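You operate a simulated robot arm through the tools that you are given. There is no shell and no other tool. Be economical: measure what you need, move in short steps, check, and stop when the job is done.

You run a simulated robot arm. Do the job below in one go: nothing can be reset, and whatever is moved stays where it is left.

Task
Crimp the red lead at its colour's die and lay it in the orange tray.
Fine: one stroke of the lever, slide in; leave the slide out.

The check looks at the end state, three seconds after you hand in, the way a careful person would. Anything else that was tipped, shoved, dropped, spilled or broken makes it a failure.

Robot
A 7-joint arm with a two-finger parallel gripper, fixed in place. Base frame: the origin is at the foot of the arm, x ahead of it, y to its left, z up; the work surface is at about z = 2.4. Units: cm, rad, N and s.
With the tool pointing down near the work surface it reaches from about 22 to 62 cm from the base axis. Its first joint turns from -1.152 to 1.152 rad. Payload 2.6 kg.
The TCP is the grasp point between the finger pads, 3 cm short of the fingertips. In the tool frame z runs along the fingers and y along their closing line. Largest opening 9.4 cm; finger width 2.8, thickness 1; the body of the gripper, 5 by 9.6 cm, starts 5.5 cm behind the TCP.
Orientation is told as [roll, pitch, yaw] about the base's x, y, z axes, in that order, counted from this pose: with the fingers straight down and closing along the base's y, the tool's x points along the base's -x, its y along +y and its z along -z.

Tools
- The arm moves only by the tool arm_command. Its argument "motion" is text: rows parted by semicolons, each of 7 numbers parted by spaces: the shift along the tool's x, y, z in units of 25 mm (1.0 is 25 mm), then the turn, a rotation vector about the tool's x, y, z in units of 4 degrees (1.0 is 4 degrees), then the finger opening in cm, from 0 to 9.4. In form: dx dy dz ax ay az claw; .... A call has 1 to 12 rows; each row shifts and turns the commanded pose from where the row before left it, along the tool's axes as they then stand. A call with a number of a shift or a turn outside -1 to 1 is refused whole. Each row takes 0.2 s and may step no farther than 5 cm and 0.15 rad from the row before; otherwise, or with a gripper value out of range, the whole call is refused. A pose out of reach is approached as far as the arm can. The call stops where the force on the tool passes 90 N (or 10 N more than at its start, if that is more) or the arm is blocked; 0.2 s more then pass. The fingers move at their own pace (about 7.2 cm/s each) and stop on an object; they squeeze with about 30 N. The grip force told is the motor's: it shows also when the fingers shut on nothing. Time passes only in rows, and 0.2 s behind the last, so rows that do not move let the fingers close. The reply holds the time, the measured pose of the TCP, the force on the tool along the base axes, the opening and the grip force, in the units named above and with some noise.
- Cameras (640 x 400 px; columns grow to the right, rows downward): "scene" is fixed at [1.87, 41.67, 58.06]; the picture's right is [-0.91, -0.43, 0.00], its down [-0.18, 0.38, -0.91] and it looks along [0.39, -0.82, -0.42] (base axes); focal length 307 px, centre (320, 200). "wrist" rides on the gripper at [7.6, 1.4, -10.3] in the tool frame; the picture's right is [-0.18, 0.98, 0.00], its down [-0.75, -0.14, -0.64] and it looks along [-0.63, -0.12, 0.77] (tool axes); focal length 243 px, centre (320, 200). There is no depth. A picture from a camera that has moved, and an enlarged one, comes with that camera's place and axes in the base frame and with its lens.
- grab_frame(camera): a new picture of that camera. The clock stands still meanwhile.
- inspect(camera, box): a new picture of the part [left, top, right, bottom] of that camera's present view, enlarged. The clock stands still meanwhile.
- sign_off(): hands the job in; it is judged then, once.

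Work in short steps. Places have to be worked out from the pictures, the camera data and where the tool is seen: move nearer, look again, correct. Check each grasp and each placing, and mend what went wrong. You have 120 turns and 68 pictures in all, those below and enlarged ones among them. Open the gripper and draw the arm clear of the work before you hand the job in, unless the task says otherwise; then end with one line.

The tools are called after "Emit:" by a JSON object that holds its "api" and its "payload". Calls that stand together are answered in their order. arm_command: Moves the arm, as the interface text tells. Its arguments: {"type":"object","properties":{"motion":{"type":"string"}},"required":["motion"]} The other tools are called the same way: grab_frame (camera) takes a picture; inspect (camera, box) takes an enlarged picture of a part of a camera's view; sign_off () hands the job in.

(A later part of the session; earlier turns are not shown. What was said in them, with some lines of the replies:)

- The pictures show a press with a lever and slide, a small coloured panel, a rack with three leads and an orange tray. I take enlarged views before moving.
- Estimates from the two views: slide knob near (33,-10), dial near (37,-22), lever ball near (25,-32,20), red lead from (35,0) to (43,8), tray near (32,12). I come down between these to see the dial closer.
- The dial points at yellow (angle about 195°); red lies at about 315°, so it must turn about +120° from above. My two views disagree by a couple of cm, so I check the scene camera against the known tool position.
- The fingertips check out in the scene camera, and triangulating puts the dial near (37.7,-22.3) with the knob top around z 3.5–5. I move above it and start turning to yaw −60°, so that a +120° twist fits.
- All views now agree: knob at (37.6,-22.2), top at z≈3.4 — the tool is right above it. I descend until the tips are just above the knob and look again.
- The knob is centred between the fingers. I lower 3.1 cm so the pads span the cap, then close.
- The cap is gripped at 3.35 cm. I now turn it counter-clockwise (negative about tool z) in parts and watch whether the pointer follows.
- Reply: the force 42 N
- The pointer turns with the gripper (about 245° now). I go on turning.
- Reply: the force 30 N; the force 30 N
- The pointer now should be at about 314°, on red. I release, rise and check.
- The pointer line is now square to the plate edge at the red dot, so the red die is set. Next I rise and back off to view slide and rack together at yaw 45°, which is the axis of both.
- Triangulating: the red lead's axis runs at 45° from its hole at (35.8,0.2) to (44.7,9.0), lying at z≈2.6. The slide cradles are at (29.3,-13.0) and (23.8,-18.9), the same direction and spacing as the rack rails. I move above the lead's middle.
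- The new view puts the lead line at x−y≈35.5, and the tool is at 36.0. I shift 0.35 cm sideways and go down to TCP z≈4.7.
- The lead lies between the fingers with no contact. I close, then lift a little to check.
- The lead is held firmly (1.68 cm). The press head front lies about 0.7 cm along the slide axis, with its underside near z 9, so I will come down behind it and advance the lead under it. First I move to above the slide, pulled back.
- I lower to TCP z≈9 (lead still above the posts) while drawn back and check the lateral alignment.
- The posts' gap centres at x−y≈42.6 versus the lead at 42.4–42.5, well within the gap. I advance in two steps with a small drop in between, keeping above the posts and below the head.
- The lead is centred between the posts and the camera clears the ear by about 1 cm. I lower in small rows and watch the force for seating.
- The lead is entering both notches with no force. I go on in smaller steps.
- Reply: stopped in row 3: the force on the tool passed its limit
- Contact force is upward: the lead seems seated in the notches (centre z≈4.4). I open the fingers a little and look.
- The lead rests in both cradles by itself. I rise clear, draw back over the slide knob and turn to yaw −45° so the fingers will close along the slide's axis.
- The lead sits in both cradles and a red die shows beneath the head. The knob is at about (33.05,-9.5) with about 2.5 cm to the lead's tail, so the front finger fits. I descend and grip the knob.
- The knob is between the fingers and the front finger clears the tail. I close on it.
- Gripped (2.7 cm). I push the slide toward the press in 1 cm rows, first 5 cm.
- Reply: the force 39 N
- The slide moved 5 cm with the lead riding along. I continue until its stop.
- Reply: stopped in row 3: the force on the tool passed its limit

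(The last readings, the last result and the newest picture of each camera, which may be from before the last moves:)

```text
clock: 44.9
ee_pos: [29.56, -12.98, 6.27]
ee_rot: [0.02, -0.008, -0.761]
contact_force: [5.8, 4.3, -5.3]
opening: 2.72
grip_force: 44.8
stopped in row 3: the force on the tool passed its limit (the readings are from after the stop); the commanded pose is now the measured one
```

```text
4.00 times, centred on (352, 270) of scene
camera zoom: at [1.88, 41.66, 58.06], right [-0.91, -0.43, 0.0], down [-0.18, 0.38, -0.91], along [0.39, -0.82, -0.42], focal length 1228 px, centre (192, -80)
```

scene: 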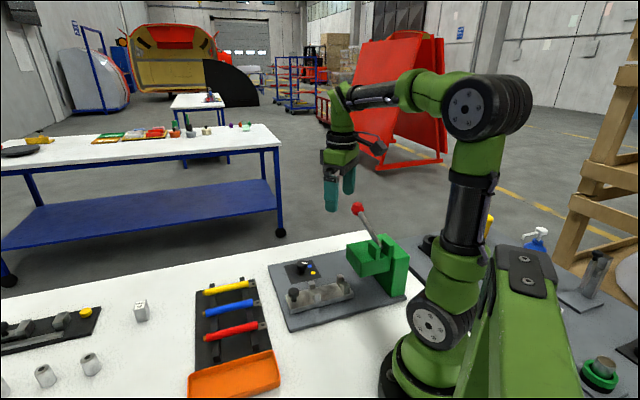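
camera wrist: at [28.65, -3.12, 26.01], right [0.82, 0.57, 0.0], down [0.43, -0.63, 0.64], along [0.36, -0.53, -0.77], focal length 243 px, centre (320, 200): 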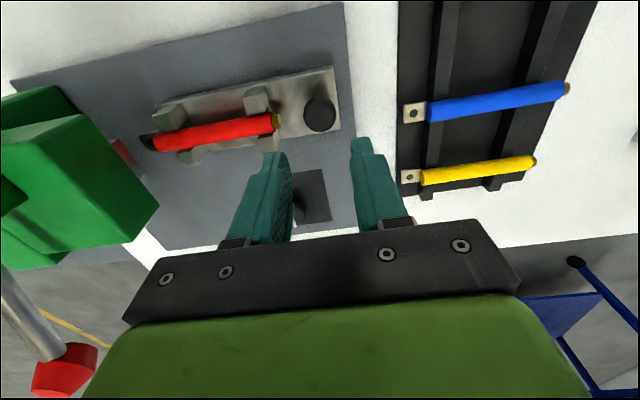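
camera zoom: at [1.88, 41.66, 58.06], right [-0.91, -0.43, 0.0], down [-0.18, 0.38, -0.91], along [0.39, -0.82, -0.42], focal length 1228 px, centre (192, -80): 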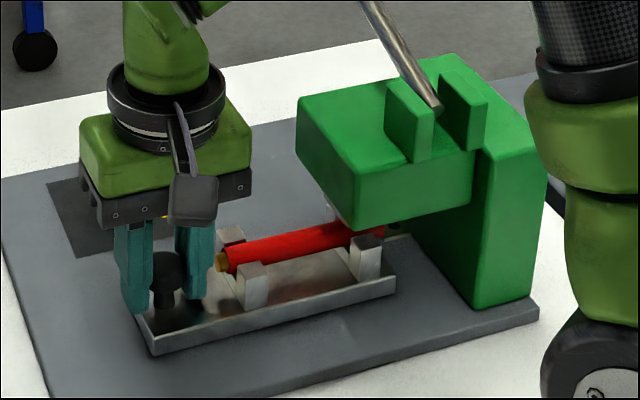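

The slide stopped after 5 cm. I zoom in to see whether the slide is at its own stop or the terminal is touching something.

Emit:
{"api": "inspect", "payload": {"camera": "scene", "box": [345, 260, 393, 290]}}

Emit:
{"api": "inspect", "payload": {"camera": "wrist", "box": [0, 0, 320, 200]}}

```text
13.33 times, centred on (369, 275) of scene
camera zoom: at [1.88, 41.66, 58.06], right [-0.91, -0.43, 0.0], down [-0.18, 0.38, -0.91], along [0.39, -0.82, -0.42], focal length 4093 px, centre (-333, -800)
```

zoom: 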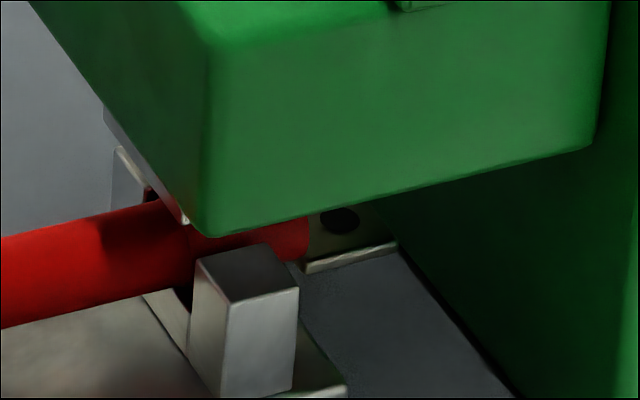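

```text
2.00 times, centred on (160, 100) of wrist
camera zoom: at [24.75, -6.88, 16.47], right [0.81, 0.58, 0.02], down [0.44, -0.63, 0.64], along [0.39, -0.51, -0.76], focal length 485 px, centre (640, 400)
```

zoom: 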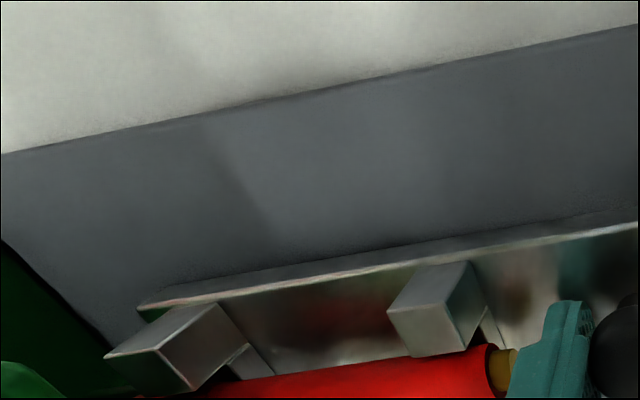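

The terminal is clear of the column (tip at −5.3, column at −7.6), so the slide is at its stop with the barrel under the head. I release the knob and rise.

Emit:
{"api": "arm_command", "payload": {"motion": "0 0 0 0 0 0 3.7;0 0 0 0 0 0 3.7;0 0 -0.5 0 0 0 3.7;0 0 -1 0 0 0 3.7;0 0 -1 0 0 0 3.7;0 0 -1 0 0 0 3.7;0 0 -1 0 0 0 2;0 0 -1 0 0 0 0;0 0 -1 0 0 0 0;0 0 -1 0 0 0 0;0 0 0 0 0 0 0"}}

Emit:
{"api": "grab_frame", "payload": {"camera": "wrist"}}

Emit:
{"api": "inspect", "payload": {"camera": "scene", "box": [282, 190, 442, 290]}}

```text
clock: 47.3
ee_pos: [29.31, -13.17, 24.88]
ee_rot: [0.019, -0.005, -0.761]
contact_force: [-0.7, 0.0, -0.1]
opening: 0.01
grip_force: 29.7
```

```text
23 pictures are left
camera wrist: at [24.45, -7.11, 35.13], right [0.81, 0.58, 0.02], down [0.44, -0.63, 0.64], along [0.39, -0.51, -0.76], focal length 243 px, centre (320, 200)
```

wrist: 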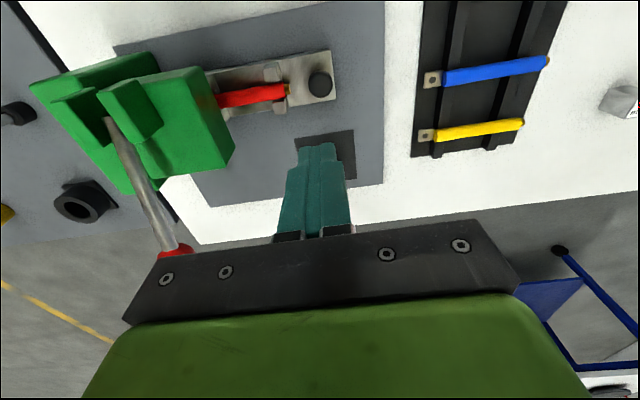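

```text
4.00 times, centred on (362, 240) of scene
camera zoom: at [1.87, 41.67, 58.06], right [-0.91, -0.43, 0.0], down [-0.18, 0.38, -0.91], along [0.39, -0.82, -0.42], focal length 1228 px, centre (152, 40)
```

zoom: 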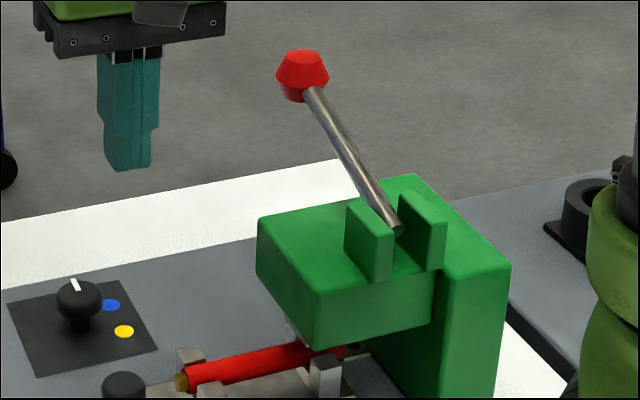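

The lever's pivot is near (15.2,-23,15) and its ball at (24.8,-31.9,20.3), so it swings down in the plane across the slide. I go above the ball with closed fingers.

Emit:
{"api": "arm_command", "payload": {"motion": "-0.475 -0.832 -0.3 0 0 0 0;-0.475 -0.832 -0.3 0 0 0 0;-0.475 -0.832 -0.3 0 0 0 0;-0.475 -0.832 -0.3 0 0 0 0;-0.475 -0.832 0 0 0 0 0;-0.475 -0.832 0 0 0 0 0;-0.475 -0.832 0 0 0 0 0;-0.475 -0.832 0 0 0 0 0;0 0 0 0 0 0 0"}}

Emit:
{"api": "grab_frame", "payload": {"camera": "wrist"}}

Emit:
{"api": "inspect", "payload": {"camera": "scene", "box": [300, 160, 428, 240]}}

```text
clock: 49.3
ee_pos: [24.58, -31.93, 27.74]
ee_rot: [0.021, -0.005, -0.761]
contact_force: [0.1, 0.2, -0.5]
opening: 0.0
grip_force: 29.7
```

```text
21 pictures are left
camera wrist: at [19.79, -25.83, 38.01], right [0.81, 0.58, 0.02], down [0.44, -0.63, 0.64], along [0.39, -0.51, -0.77], focal length 243 px, centre (320, 200)
```

wrist: 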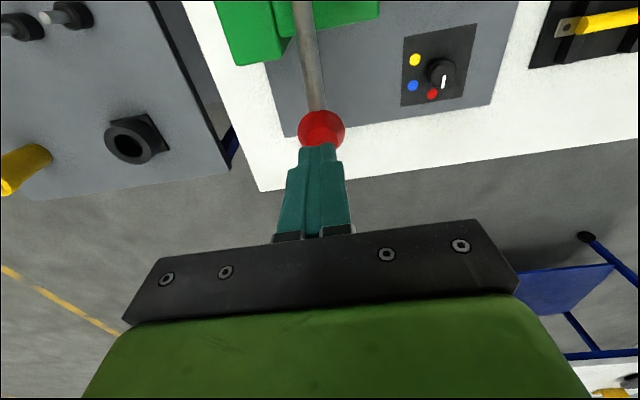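

```text
5.00 times, centred on (364, 200) of scene
camera zoom: at [1.87, 41.66, 58.06], right [-0.91, -0.43, 0.0], down [-0.18, 0.38, -0.91], along [0.39, -0.82, -0.42], focal length 1535 px, centre (100, 200)
```

zoom: 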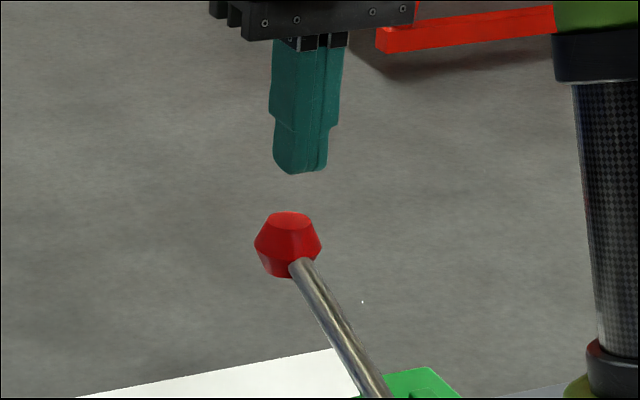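

The fingers are directly above the ball. I press down in 1 cm rows, following the arc slightly outward.

Emit:
{"api": "arm_command", "payload": {"motion": "0 0 0.8 0 0 0 0;-0.1 0 0.4 0 0 0 0;-0.08 0 0.4 0 0 0 0;-0.07 0 0.4 0 0 0 0;-0.05 0 0.4 0 0 0 0;-0.03 0 0.4 0 0 0 0;0 0 0.4 0 0 0 0"}}

Emit:
{"api": "inspect", "payload": {"camera": "scene", "box": [282, 170, 442, 270]}}

```text
clock: 50.9
ee_pos: [25.24, -32.33, 19.72]
ee_rot: [0.021, -0.008, -0.763]
contact_force: [0.6, -0.1, 2.6]
opening: 0.0
grip_force: 30.6
```

```text
4.00 times, centred on (362, 220) of scene
camera zoom: at [1.87, 41.67, 58.06], right [-0.91, -0.43, 0.0], down [-0.18, 0.38, -0.91], along [0.39, -0.82, -0.42], focal length 1228 px, centre (152, 120)
```

zoom: 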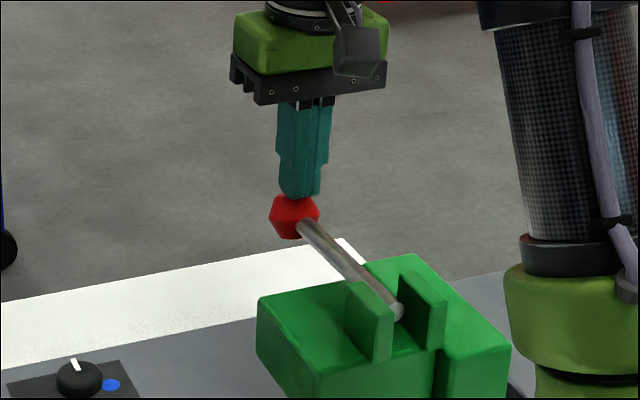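

The lever follows with little force. I keep pressing along the arc down to its stop.

Emit:
{"api": "arm_command", "payload": {"motion": "0.02 0 0.4 0 0 0 0;0.04 0 0.4 0 0 0 0;0.07 0 0.4 0 0 0 0;0.1 0 0.4 0 0 0 0;0.13 0 0.4 0 0 0 0;0.16 0 0.4 0 0 0 0;0 0 0 0 0 0 0"}}

Emit:
{"api": "inspect", "payload": {"camera": "scene", "box": [282, 190, 442, 290]}}

```text
clock: 52.2
ee_pos: [24.65, -31.72, 15.07]
ee_rot: [0.021, -0.027, -0.765]
contact_force: [-6.1, 6.3, 17.4]
opening: 0.0
grip_force: 30.0
stopped in row 6: the force on the tool passed its limit (the readings are from after the stop); the commanded pose is now the measured one
```

```text
4.00 times, centred on (362, 240) of scene
camera zoom: at [1.87, 41.67, 58.05], right [-0.91, -0.43, 0.0], down [-0.18, 0.38, -0.91], along [0.39, -0.82, -0.42], focal length 1228 px, centre (152, 40)
```

zoom: 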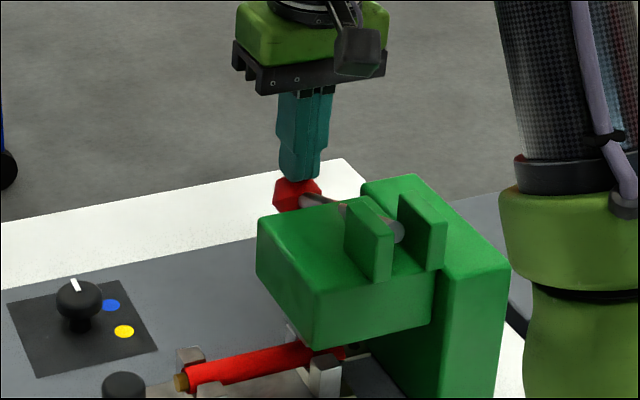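

It stopped after about a 40° swing. I press a little further to be sure this is the lever's stop.

Emit:
{"api": "arm_command", "payload": {"motion": "0 0 0.15 0 0 0 0;0 0 0.15 0 0 0 0;0 0 0.15 0 0 0 0"}}

```text
clock: 52.8
ee_pos: [24.84, -31.88, 15.18]
ee_rot: [0.025, -0.034, -0.768]
contact_force: [-4.5, 5.6, 15.2]
opening: 0.02
grip_force: 29.9
stopped in row 2: the force on the tool passed its limit (the readings are from after the stop); the commanded pose is now the measured one
```

It is a hard stop. I raise the hand and see what lever and lead look like.

Emit:
{"api": "arm_command", "payload": {"motion": "0 0 -0.4 0 0 0 0;0 0 -0.6 0 0 0 0;0 0 -0.8 0 0 0 0;0 0 -1 0 0 0 0;0 0 -1 0 0 0 0;0 0 -1 0 0 0 0;0 0 -1 0 0 0 0;0 0 0 0 0 0 0"}}

Emit:
{"api": "inspect", "payload": {"camera": "scene", "box": [282, 190, 442, 290]}}

```text
clock: 54.6
ee_pos: [24.27, -31.8, 29.6]
ee_rot: [0.024, -0.033, -0.77]
contact_force: [-0.2, -0.1, 0.4]
opening: 0.01
grip_force: 30.5
```

```text
4.00 times, centred on (362, 240) of scene
camera zoom: at [1.87, 41.67, 58.06], right [-0.91, -0.43, 0.0], down [-0.18, 0.38, -0.91], along [0.39, -0.82, -0.42], focal length 1228 px, centre (152, 40)
```

zoom: 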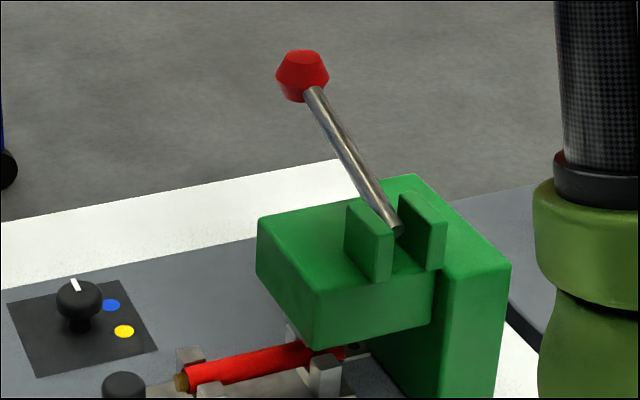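

The lever sprang back up after its one full stroke. I go back over the slide knob, levelling the tool on the way.

Emit:
{"api": "arm_command", "payload": {"motion": "0.466 0.854 0 0 0 0 0;0.466 0.854 0 0 0 0 0;0.466 0.854 0 0 0 0 0;0.466 0.854 0 0 0 0 0;0.466 0.854 0 0 0 0 0;0.466 0.854 0 0 0 0 1;0.466 0.854 0 0 0 0 2;0.466 0.854 0 0 0 0 3.8;0 0 0 0.57 0.1 0.21 3.8;0 0 1 0 0 0 3.8;0 0 1 0 0 0 3.8;0 0 1 0 0 0 3.8"}}

Emit:
{"api": "grab_frame", "payload": {"camera": "wrist"}}

```text
clock: 57.2
ee_pos: [29.42, -13.17, 21.99]
ee_rot: [-0.014, -0.028, -0.785]
contact_force: [-0.2, 0.1, 0.7]
opening: 3.79
grip_force: 0.1
```

```text
16 pictures are left
camera wrist: at [24.83, -6.67, 32.17], right [0.82, 0.57, -0.01], down [0.43, -0.61, 0.66], along [0.37, -0.55, -0.75], focal length 243 px, centre (320, 200)
```

wrist: 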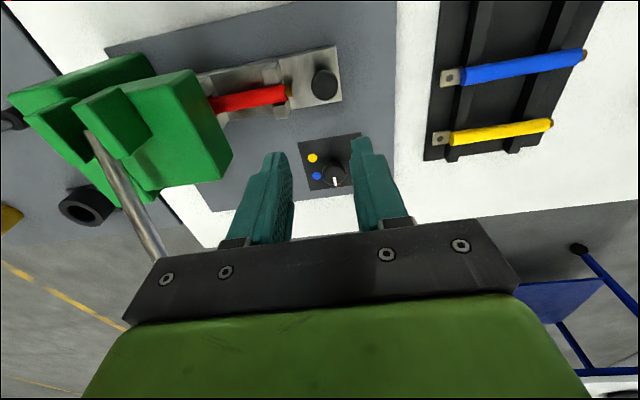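

Knob sits at about (29.45,-12.95), matching where I left it. I level the tool fully, descend in steps and grip.

Emit:
{"api": "arm_command", "payload": {"motion": "0.025 0.07 0 -0.2 0.4 0 3.8;0 0 1 0 0 0 3.8;0 0 1 0 0 0 3.8;0 0 1 0 0 0 3.8;0 0 1 0 0 0 3.8;0 0 1 0 0 0 3.8;0 0 0 0 0 0 3.8"}}

Emit:
{"api": "inspect", "payload": {"camera": "scene", "box": [272, 230, 400, 310]}}

```text
clock: 58.8
ee_pos: [29.51, -12.8, 9.66]
ee_rot: [0.0, 0.001, -0.783]
contact_force: [0.2, -0.5, -0.5]
opening: 3.79
grip_force: 0.1
```

```text
5.00 times, centred on (336, 270) of scene
camera zoom: at [1.87, 41.67, 58.06], right [-0.91, -0.43, 0.0], down [-0.18, 0.38, -0.91], along [0.39, -0.82, -0.42], focal length 1535 px, centre (240, -150)
```

zoom: 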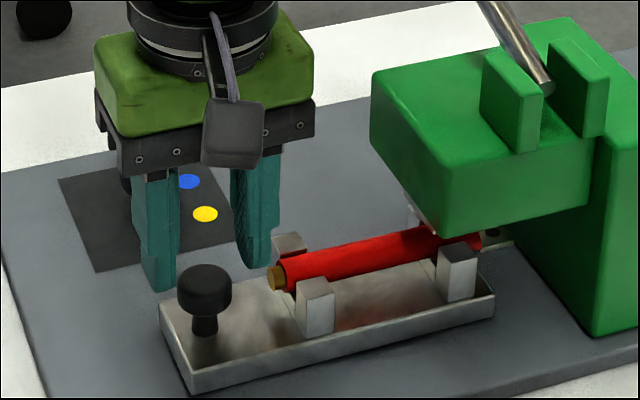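

Aligned, with the knob between the fingers and clear of the tail. I go down 3.4 cm and close.

Emit:
{"api": "arm_command", "payload": {"motion": "0 0 0.7 0 0 0 3.8;0 0 0.65 0 0 0 3.8;0 0 0 0 0 0 3.8;0 0 0 0 0 0 2.5;0 0 0 0 0 0 1.5;0 0 0 0 0 0 1.5;0 0 0 0 0 0 1.5"}}

Emit:
{"api": "arm_command", "payload": {"motion": "0 0.4 0 0 0 0 1.5;0 0.4 0 0 0 0 1.5;0 0.4 0 0 0 0 1.5;0 0.4 0 0 0 0 1.5;0 0.35 0 0 0 0 1.5;0 0 0 0 0 0 1.5"}}

Emit:
{"api": "inspect", "payload": {"camera": "scene", "box": [262, 230, 422, 330]}}

```text
clock: 60.4
ee_pos: [29.59, -12.87, 6.22]
ee_rot: [0.002, 0.002, -0.781]
contact_force: [9.9, 5.4, -11.7]
opening: 2.73
grip_force: 44.6
```

```text
clock: 61.8
ee_pos: [32.88, -9.61, 6.3]
ee_rot: [-0.001, 0.003, -0.784]
contact_force: [-7.6, 6.4, 0.3]
opening: 2.7
grip_force: 44.7
```

```text
4.00 times, centred on (342, 280) of scene
camera zoom: at [1.87, 41.67, 58.06], right [-0.91, -0.43, 0.0], down [-0.18, 0.38, -0.91], along [0.39, -0.82, -0.42], focal length 1228 px, centre (232, -120)
```

zoom: 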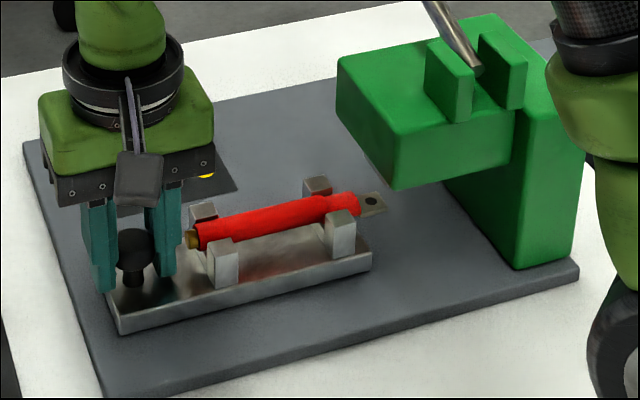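

The barrel now shows a pinch, so the crimp took. The slide is about 0.2 cm short of its outer position; I pull slightly more to the stop.

Emit:
{"api": "arm_command", "payload": {"motion": "0 0.1 0 0 0 0 1.5;0 0.06 0 0 0 0 1.5;0 0 0 0 0 0 1.5"}}

```text
clock: 62.6
ee_pos: [33.1, -9.36, 6.28]
ee_rot: [0.0, 0.002, -0.782]
contact_force: [-3.2, 2.5, -13.0]
opening: 2.7
grip_force: 45.2
```

Slide is fully out. I release, rise, and turn back to yaw +45° to fetch the lead.

Emit:
{"api": "arm_command", "payload": {"motion": "0 0 0 0 0 0 3.6;0 0 0 0 0 0 3.6;0 0 -0.6 0 0 0 3.6;0 0 -1 0 0 0 3.6;0 0 -1 0 0 0 3.6;0 0 -1 0 0 0 3.6;0 0 -0.6 0 0 0 3.6;0 0 0 0 0 -1 3.6;0 0 0 0 0 -1 3.6;0 0 0 0 0 -1 3.6;0 0 0 0 0 -1 3.6;0 0 0 0 0 -1 3.6"}}

Emit:
{"api": "arm_command", "payload": {"motion": "0 0 0 0 0 -1 3.6;0 0 0 0 0 -1 3.6;0 0 0 0 0 -1 3.6;0 0 0 0 0 -1 3.6;0 0 0 0 0 -1 3.6;0 0 0 0 0 -1 3.6;0 0 0 0 0 -1 3.6;0 0 0 0 0 -1 3.6;0 0 0 0 0 -1 3.6;0 0 0 0 0 -1 3.6;0 0 0 0 0 -1 3.6;0 0 0 0 0 -1 3.6"}}

Emit:
{"api": "arm_command", "payload": {"motion": "0 0 0 0 0 -1 3.6;0 0 0 0 0 -1 3.6;0 0 0 0 0 -1 3.6;0 0 0 0 0 -1 3.6;0 0 0 0 0 -1 3.6;0 0 0 0 0 -0.46 3.6;0 0 0 0 0 0 3.6"}}

Emit:
{"api": "inspect", "payload": {"camera": "scene", "box": [272, 240, 400, 320]}}

```text
clock: 65.2
ee_pos: [33.14, -9.2, 16.78]
ee_rot: [0.0, 0.001, -0.433]
contact_force: [0.1, 0.7, 0.5]
opening: 3.6
grip_force: 0.2
```

```text
clock: 67.8
ee_pos: [33.19, -9.28, 16.82]
ee_rot: [0.0, 0.001, 0.407]
contact_force: [0.4, 1.1, 0.6]
opening: 3.62
grip_force: 0.1
```

```text
clock: 69.4
ee_pos: [33.13, -9.15, 16.92]
ee_rot: [0.002, 0.001, 0.786]
contact_force: [-0.9, 0.2, 0.4]
opening: 3.57
grip_force: 0.1
```

```text
5.00 times, centred on (336, 280) of scene
camera zoom: at [1.87, 41.67, 58.06], right [-0.91, -0.43, 0.0], down [-0.18, 0.38, -0.91], along [0.39, -0.82, -0.42], focal length 1535 px, centre (240, -200)
```

zoom: 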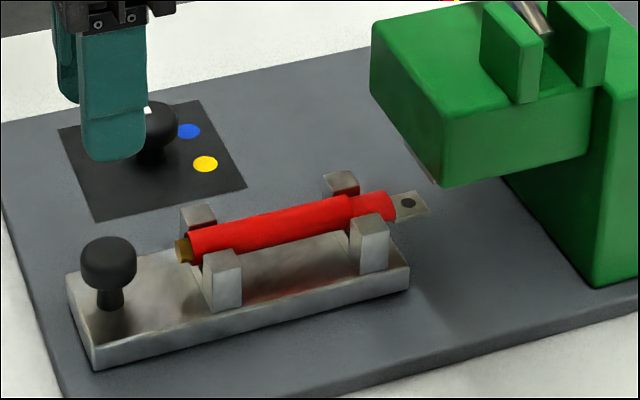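

The lead still rests in the cradles with its hole near along 0.4. I move over it, gripping slightly farther back than before, and descend to just above the grasp height.

Emit:
{"api": "arm_command", "payload": {"motion": "0.72 -0.01 0 0 0 0 3.6;0.72 -0.01 0 0 0 0 3.6;0.72 -0.01 0 0 0 0 3.6;0.72 0 0 0 0 0 3.6;0.72 0 0 0 0 0 3.6;0 0 1 0 0 0 3.6;0 0 1 0 0 0 3.6;0 0 1 0 0 0 3.6;0 0 0.6 0 0 0 3.6;0 0 0 0 0 0 3.6"}}

Emit:
{"api": "inspect", "payload": {"camera": "scene", "box": [282, 220, 410, 300]}}

Emit:
{"api": "grab_frame", "payload": {"camera": "wrist"}}

```text
clock: 71.6
ee_pos: [26.79, -15.71, 7.88]
ee_rot: [0.002, 0.003, 0.784]
contact_force: [-0.7, -0.6, 0.0]
opening: 3.59
grip_force: 0.0
```

```text
5.00 times, centred on (346, 260) of scene
camera zoom: at [1.87, 41.67, 58.06], right [-0.91, -0.43, 0.0], down [-0.18, 0.38, -0.91], along [0.39, -0.82, -0.42], focal length 1535 px, centre (190, -100)
```

zoom: 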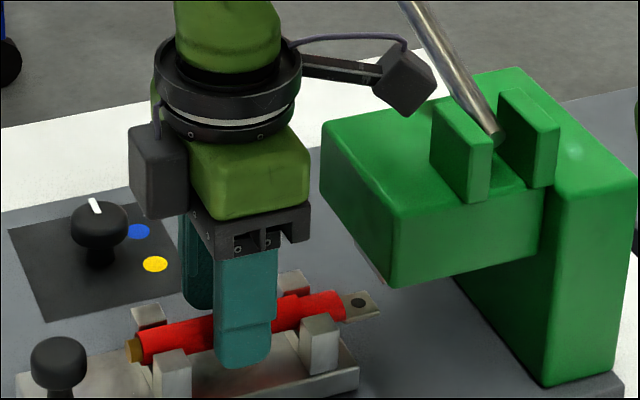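

```text
11 pictures are left
camera wrist: at [20.42, -20.14, 18.09], right [-0.56, 0.83, 0.0], down [0.63, 0.43, 0.64], along [0.53, 0.36, -0.77], focal length 243 px, centre (320, 200)
```

wrist: 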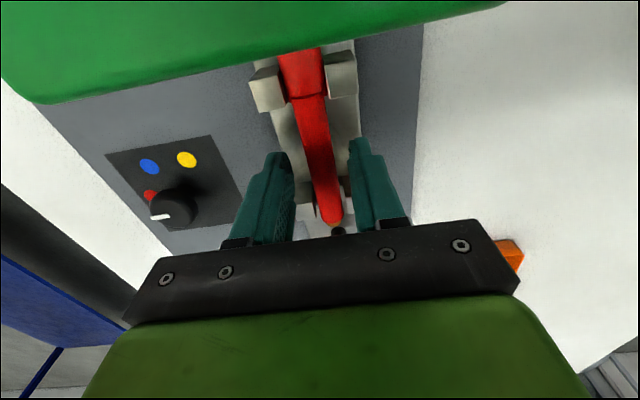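

The barrel is now visibly flattened from above: crimped. I lower 1.3 cm, grip, lift just over the posts, draw back from under the head, then rise.

Emit:
{"api": "arm_command", "payload": {"motion": "0 0 0.25 0 0 0 3.6;0 0 0.25 0 0 0 3.6;0 0 0 0 0 0 2;0 0 0 0 0 0 0.5;0 0 0 0 0 0 0.5;0 0 0 0 0 0 0.5"}}

Emit:
{"api": "arm_command", "payload": {"motion": "0 0 -0.3 0 0 0 0.5;0 0 -0.3 0 0 0 0.5;0 0 -0.3 0 0 0 0.5;-0.4 0 0 0 0 0 0.5;-0.4 0 0 0 0 0 0.5;-0.4 0 0 0 0 0 0.5;0 0 -0.6 0 0 0 0.5;0 0 -1 0 0 0 0.5;0 0 -1 0 0 0 0.5;0 0 0 0 0 0 0.5"}}

Emit:
{"api": "inspect", "payload": {"camera": "scene", "box": [262, 220, 422, 320]}}

```text
clock: 73.0
ee_pos: [26.91, -15.63, 6.55]
ee_rot: [0.003, 0.003, 0.783]
contact_force: [0.4, 0.3, -0.2]
opening: 1.69
grip_force: 30.2
```

```text
clock: 75.2
ee_pos: [28.93, -13.6, 15.37]
ee_rot: [0.001, 0.001, 0.786]
contact_force: [0.2, 0.4, 0.4]
opening: 1.69
grip_force: 30.4
```

```text
4.00 times, centred on (342, 270) of scene
camera zoom: at [1.87, 41.67, 58.06], right [-0.91, -0.43, 0.0], down [-0.18, 0.38, -0.91], along [0.39, -0.82, -0.42], focal length 1228 px, centre (232, -80)
```

zoom: 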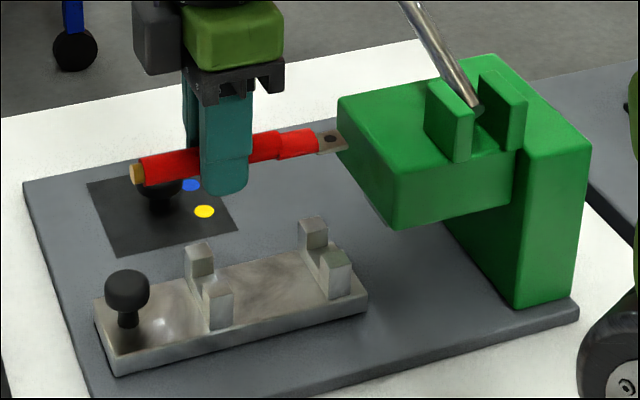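

The crimped lead is held and clear. I carry it to above the tray centre, estimated at (33.2,12.5) with its long side at 45°.

Emit:
{"api": "arm_command", "payload": {"motion": "-0.835 0.561 0 0 0 0 0.5;-0.835 0.561 0 0 0 0 0.5;-0.835 0.561 0 0 0 0 0.5;-0.835 0.561 0 0 0 0 0.5;-0.835 0.561 0 0 0 0 0.5;-0.835 0.561 0 0 0 0 0.5;-0.835 0.561 0 0 0 0 0.5;-0.835 0.561 0 0 0 0 0.5;-0.835 0.561 0 0 0 0 0.5;-0.835 0.561 0 0 0 0 0.5;-0.835 0.561 0 0 0 0 0.5;0 0 0 0 0 0 0.5"}}

Emit:
{"api": "grab_frame", "payload": {"camera": "wrist"}}

Emit:
{"api": "inspect", "payload": {"camera": "scene", "box": [160, 290, 320, 400]}}

```text
clock: 77.8
ee_pos: [34.36, 13.83, 15.34]
ee_rot: [0.002, 0.002, 0.785]
contact_force: [0.5, -0.1, -0.9]
opening: 1.67
grip_force: 29.8
```

```text
9 pictures are left
camera wrist: at [27.77, 9.27, 25.59], right [-0.56, 0.83, 0.0], down [0.63, 0.43, 0.64], along [0.53, 0.36, -0.77], focal length 243 px, centre (320, 200)
```

wrist: 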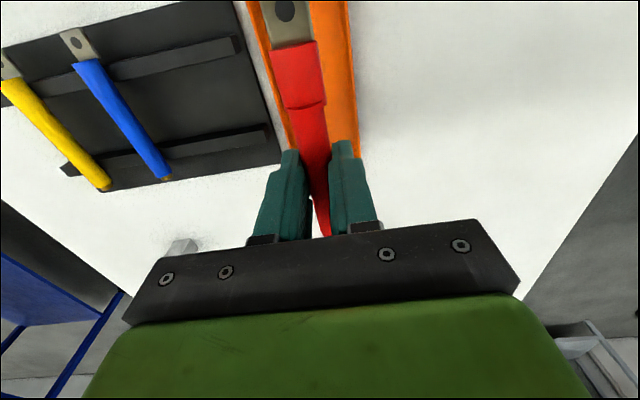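

```text
3.64 times, centred on (240, 345) of scene
camera zoom: at [1.87, 41.67, 58.06], right [-0.91, -0.43, 0.0], down [-0.18, 0.38, -0.91], along [0.39, -0.82, -0.42], focal length 1116 px, centre (611, -327)
```

zoom: 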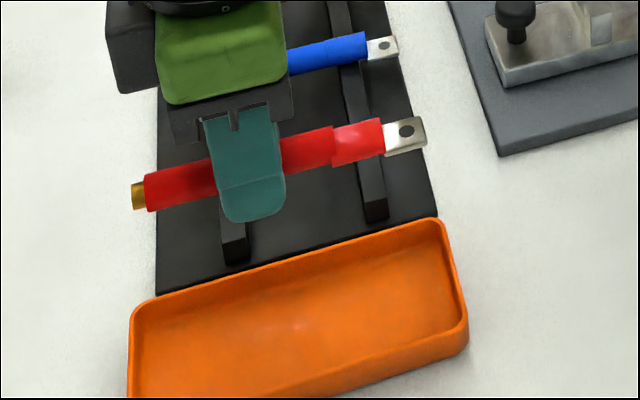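

Tray centre works out to x−y≈21.0 and along≈33.0; I nudge the lead by 0.3 cm in both directions and lower it to TCP z≈5.3.

Emit:
{"api": "arm_command", "payload": {"motion": "-0.12 -0.12 0 0 0 0 0.5;0 0 1 0 0 0 0.5;0 0 1 0 0 0 0.5;0 0 1 0 0 0 0.5;0 0 1 0 0 0 0.5;0 0 0 0 0 0 0.5"}}

Emit:
{"api": "inspect", "payload": {"camera": "scene", "box": [160, 290, 320, 400]}}

Emit:
{"api": "grab_frame", "payload": {"camera": "wrist"}}

```text
clock: 79.2
ee_pos: [34.84, 13.6, 5.22]
ee_rot: [0.002, 0.003, 0.782]
contact_force: [0.4, 0.1, -0.5]
opening: 1.69
grip_force: 30.5
```

```text
3.64 times, centred on (240, 345) of scene
camera zoom: at [1.87, 41.67, 58.06], right [-0.91, -0.43, 0.0], down [-0.18, 0.38, -0.91], along [0.39, -0.82, -0.42], focal length 1116 px, centre (611, -327)
```

zoom: 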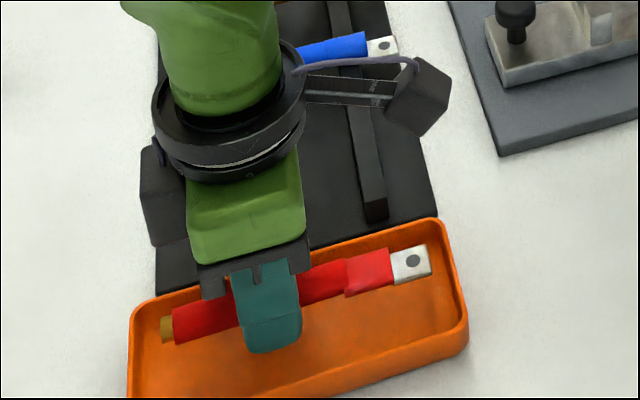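

```text
6 pictures are left
camera wrist: at [28.39, 9.08, 15.54], right [-0.56, 0.83, 0.0], down [0.63, 0.43, 0.64], along [0.53, 0.36, -0.77], focal length 243 px, centre (320, 200)
```

wrist: 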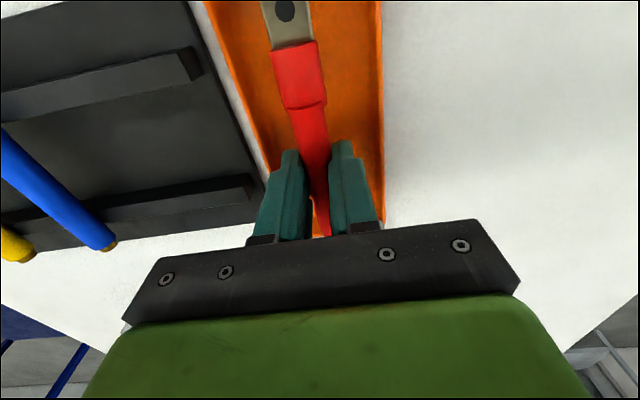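

The lead is well inside the tray outline. I lower in 0.25 cm rows until contact.

Emit:
{"api": "arm_command", "payload": {"motion": "0 0 0.1 0 0 0 0.5;0 0 0.1 0 0 0 0.5;0 0 0.1 0 0 0 0.5;0 0 0.1 0 0 0 0.5;0 0 0 0 0 0 0.5"}}

```text
clock: 80.4
ee_pos: [34.75, 13.6, 4.26]
ee_rot: [0.001, 0.002, 0.784]
contact_force: [-0.8, -0.2, -1.0]
opening: 1.66
grip_force: 29.8
```

No contact yet at z 4.26; I continue in the same small steps.

Emit:
{"api": "arm_command", "payload": {"motion": "0 0 0.08 0 0 0 0.5;0 0 0.08 0 0 0 0.5;0 0 0.08 0 0 0 0.5;0 0 0 0 0 0 0.5"}}

Emit:
{"api": "inspect", "payload": {"camera": "scene", "box": [180, 320, 308, 400]}}

```text
clock: 81.4
ee_pos: [34.79, 13.62, 3.61]
ee_rot: [0.002, 0.0, 0.784]
contact_force: [0.0, -0.1, -1.7]
opening: 1.7
grip_force: 30.4
```

```text
5.00 times, centred on (244, 360) of scene
camera zoom: at [1.87, 41.67, 58.06], right [-0.91, -0.43, 0.0], down [-0.18, 0.38, -0.91], along [0.39, -0.82, -0.42], focal length 1535 px, centre (700, -600)
```

zoom: 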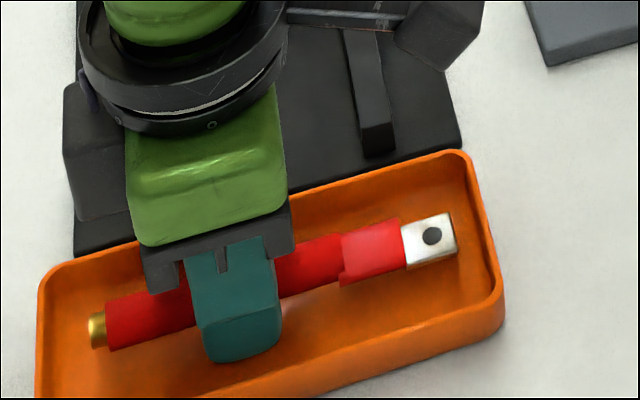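

The lead is just over the tray floor. I take two or three finer steps for contact.

Emit:
{"api": "arm_command", "payload": {"motion": "0 0 0.05 0 0 0 0.5;0 0 0.05 0 0 0 0.5;0 0 0.05 0 0 0 0.5;0 0 0 0 0 0 0.5"}}

```text
clock: 82.4
ee_pos: [34.89, 13.75, 3.4]
ee_rot: [0.001, 0.0, 0.784]
contact_force: [-12.5, -4.0, 31.0]
opening: 1.69
grip_force: 30.2
```

Contact with 31 N upward: the lead or tips are on the tray floor. I ease up slightly, open the fingers and rise.

Emit:
{"api": "arm_command", "payload": {"motion": "0 0 -0.05 0 0 0 0.5;0 0 0 0 0 0 2.2;0 0 0 0 0 0 2.8;0 0 0 0 0 0 2.8;0 0 -0.4 0 0 0 2.8;0 0 -0.8 0 0 0 2.8;0 0 -1 0 0 0 2.8;0 0 -1 0 0 0 2.8;0 0 -1 0 0 0 2.8;0 0 -1 0 0 0 2.8;0 0 -1 0 0 0 2.8;0 0 0 0 0 0 2.8"}}

Emit:
{"api": "grab_frame", "payload": {"camera": "scene"}}

Emit:
{"api": "grab_frame", "payload": {"camera": "wrist"}}

```text
clock: 85.0
ee_pos: [34.63, 13.59, 19.09]
ee_rot: [0.001, 0.002, 0.785]
contact_force: [0.5, 0.2, -0.6]
opening: 2.79
grip_force: 0.1
```

```text
4 pictures are left
```

scene: 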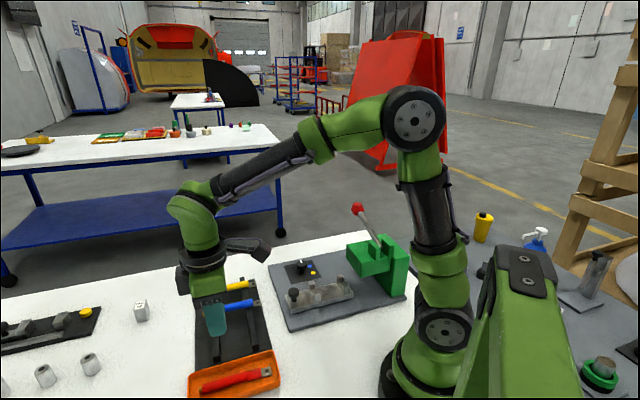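

```text
3 pictures are left
camera wrist: at [28.2, 9.12, 29.31], right [-0.56, 0.83, 0.0], down [0.63, 0.43, 0.64], along [0.53, 0.36, -0.77], focal length 243 px, centre (320, 200)
```

wrist: 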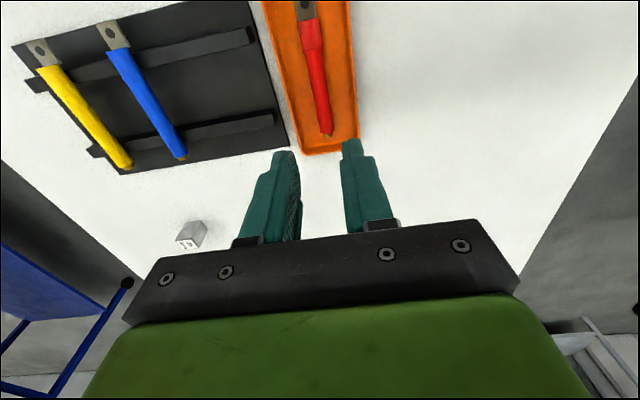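

The lead lies in the tray, the slide is out and the lever is up. I rise a bit more and take one enlarged check of tray and press.

Emit:
{"api": "arm_command", "payload": {"motion": "0 0 -1 0 0 0 6;0 0 -1 0 0 0 6;0 0 -1 0 0 0 6;0 0 -1 0 0 0 6;0 0 0 0 0 0 6"}}

Emit:
{"api": "inspect", "payload": {"camera": "scene", "box": [180, 230, 420, 400]}}

```text
clock: 86.2
ee_pos: [34.9, 13.59, 29.04]
ee_rot: [0.001, -0.001, 0.785]
contact_force: [0.3, 0.9, 0.3]
opening: 6.0
grip_force: 0.1
```

```text
2.35 times, centred on (300, 315) of scene
camera zoom: at [1.87, 41.67, 58.06], right [-0.91, -0.43, 0.0], down [-0.18, 0.38, -0.91], along [0.39, -0.82, -0.42], focal length 722 px, centre (367, -71)
```

zoom: 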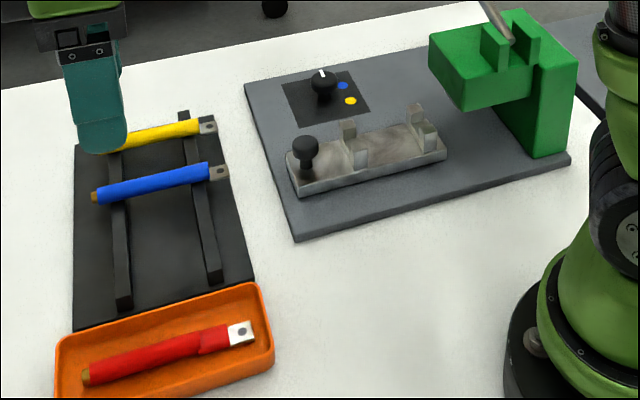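

All is as wanted: the crimped lead is flat in the tray, the slide is out, the other leads are untouched and the arm is clear. I hand in.

Emit:
{"api": "sign_off", "payload": {}}

```text
The job is handed in.
```

The red lead was crimped at the red die with one lever stroke and laid in the orange tray; the slide is out, and the gripper is open and clear.
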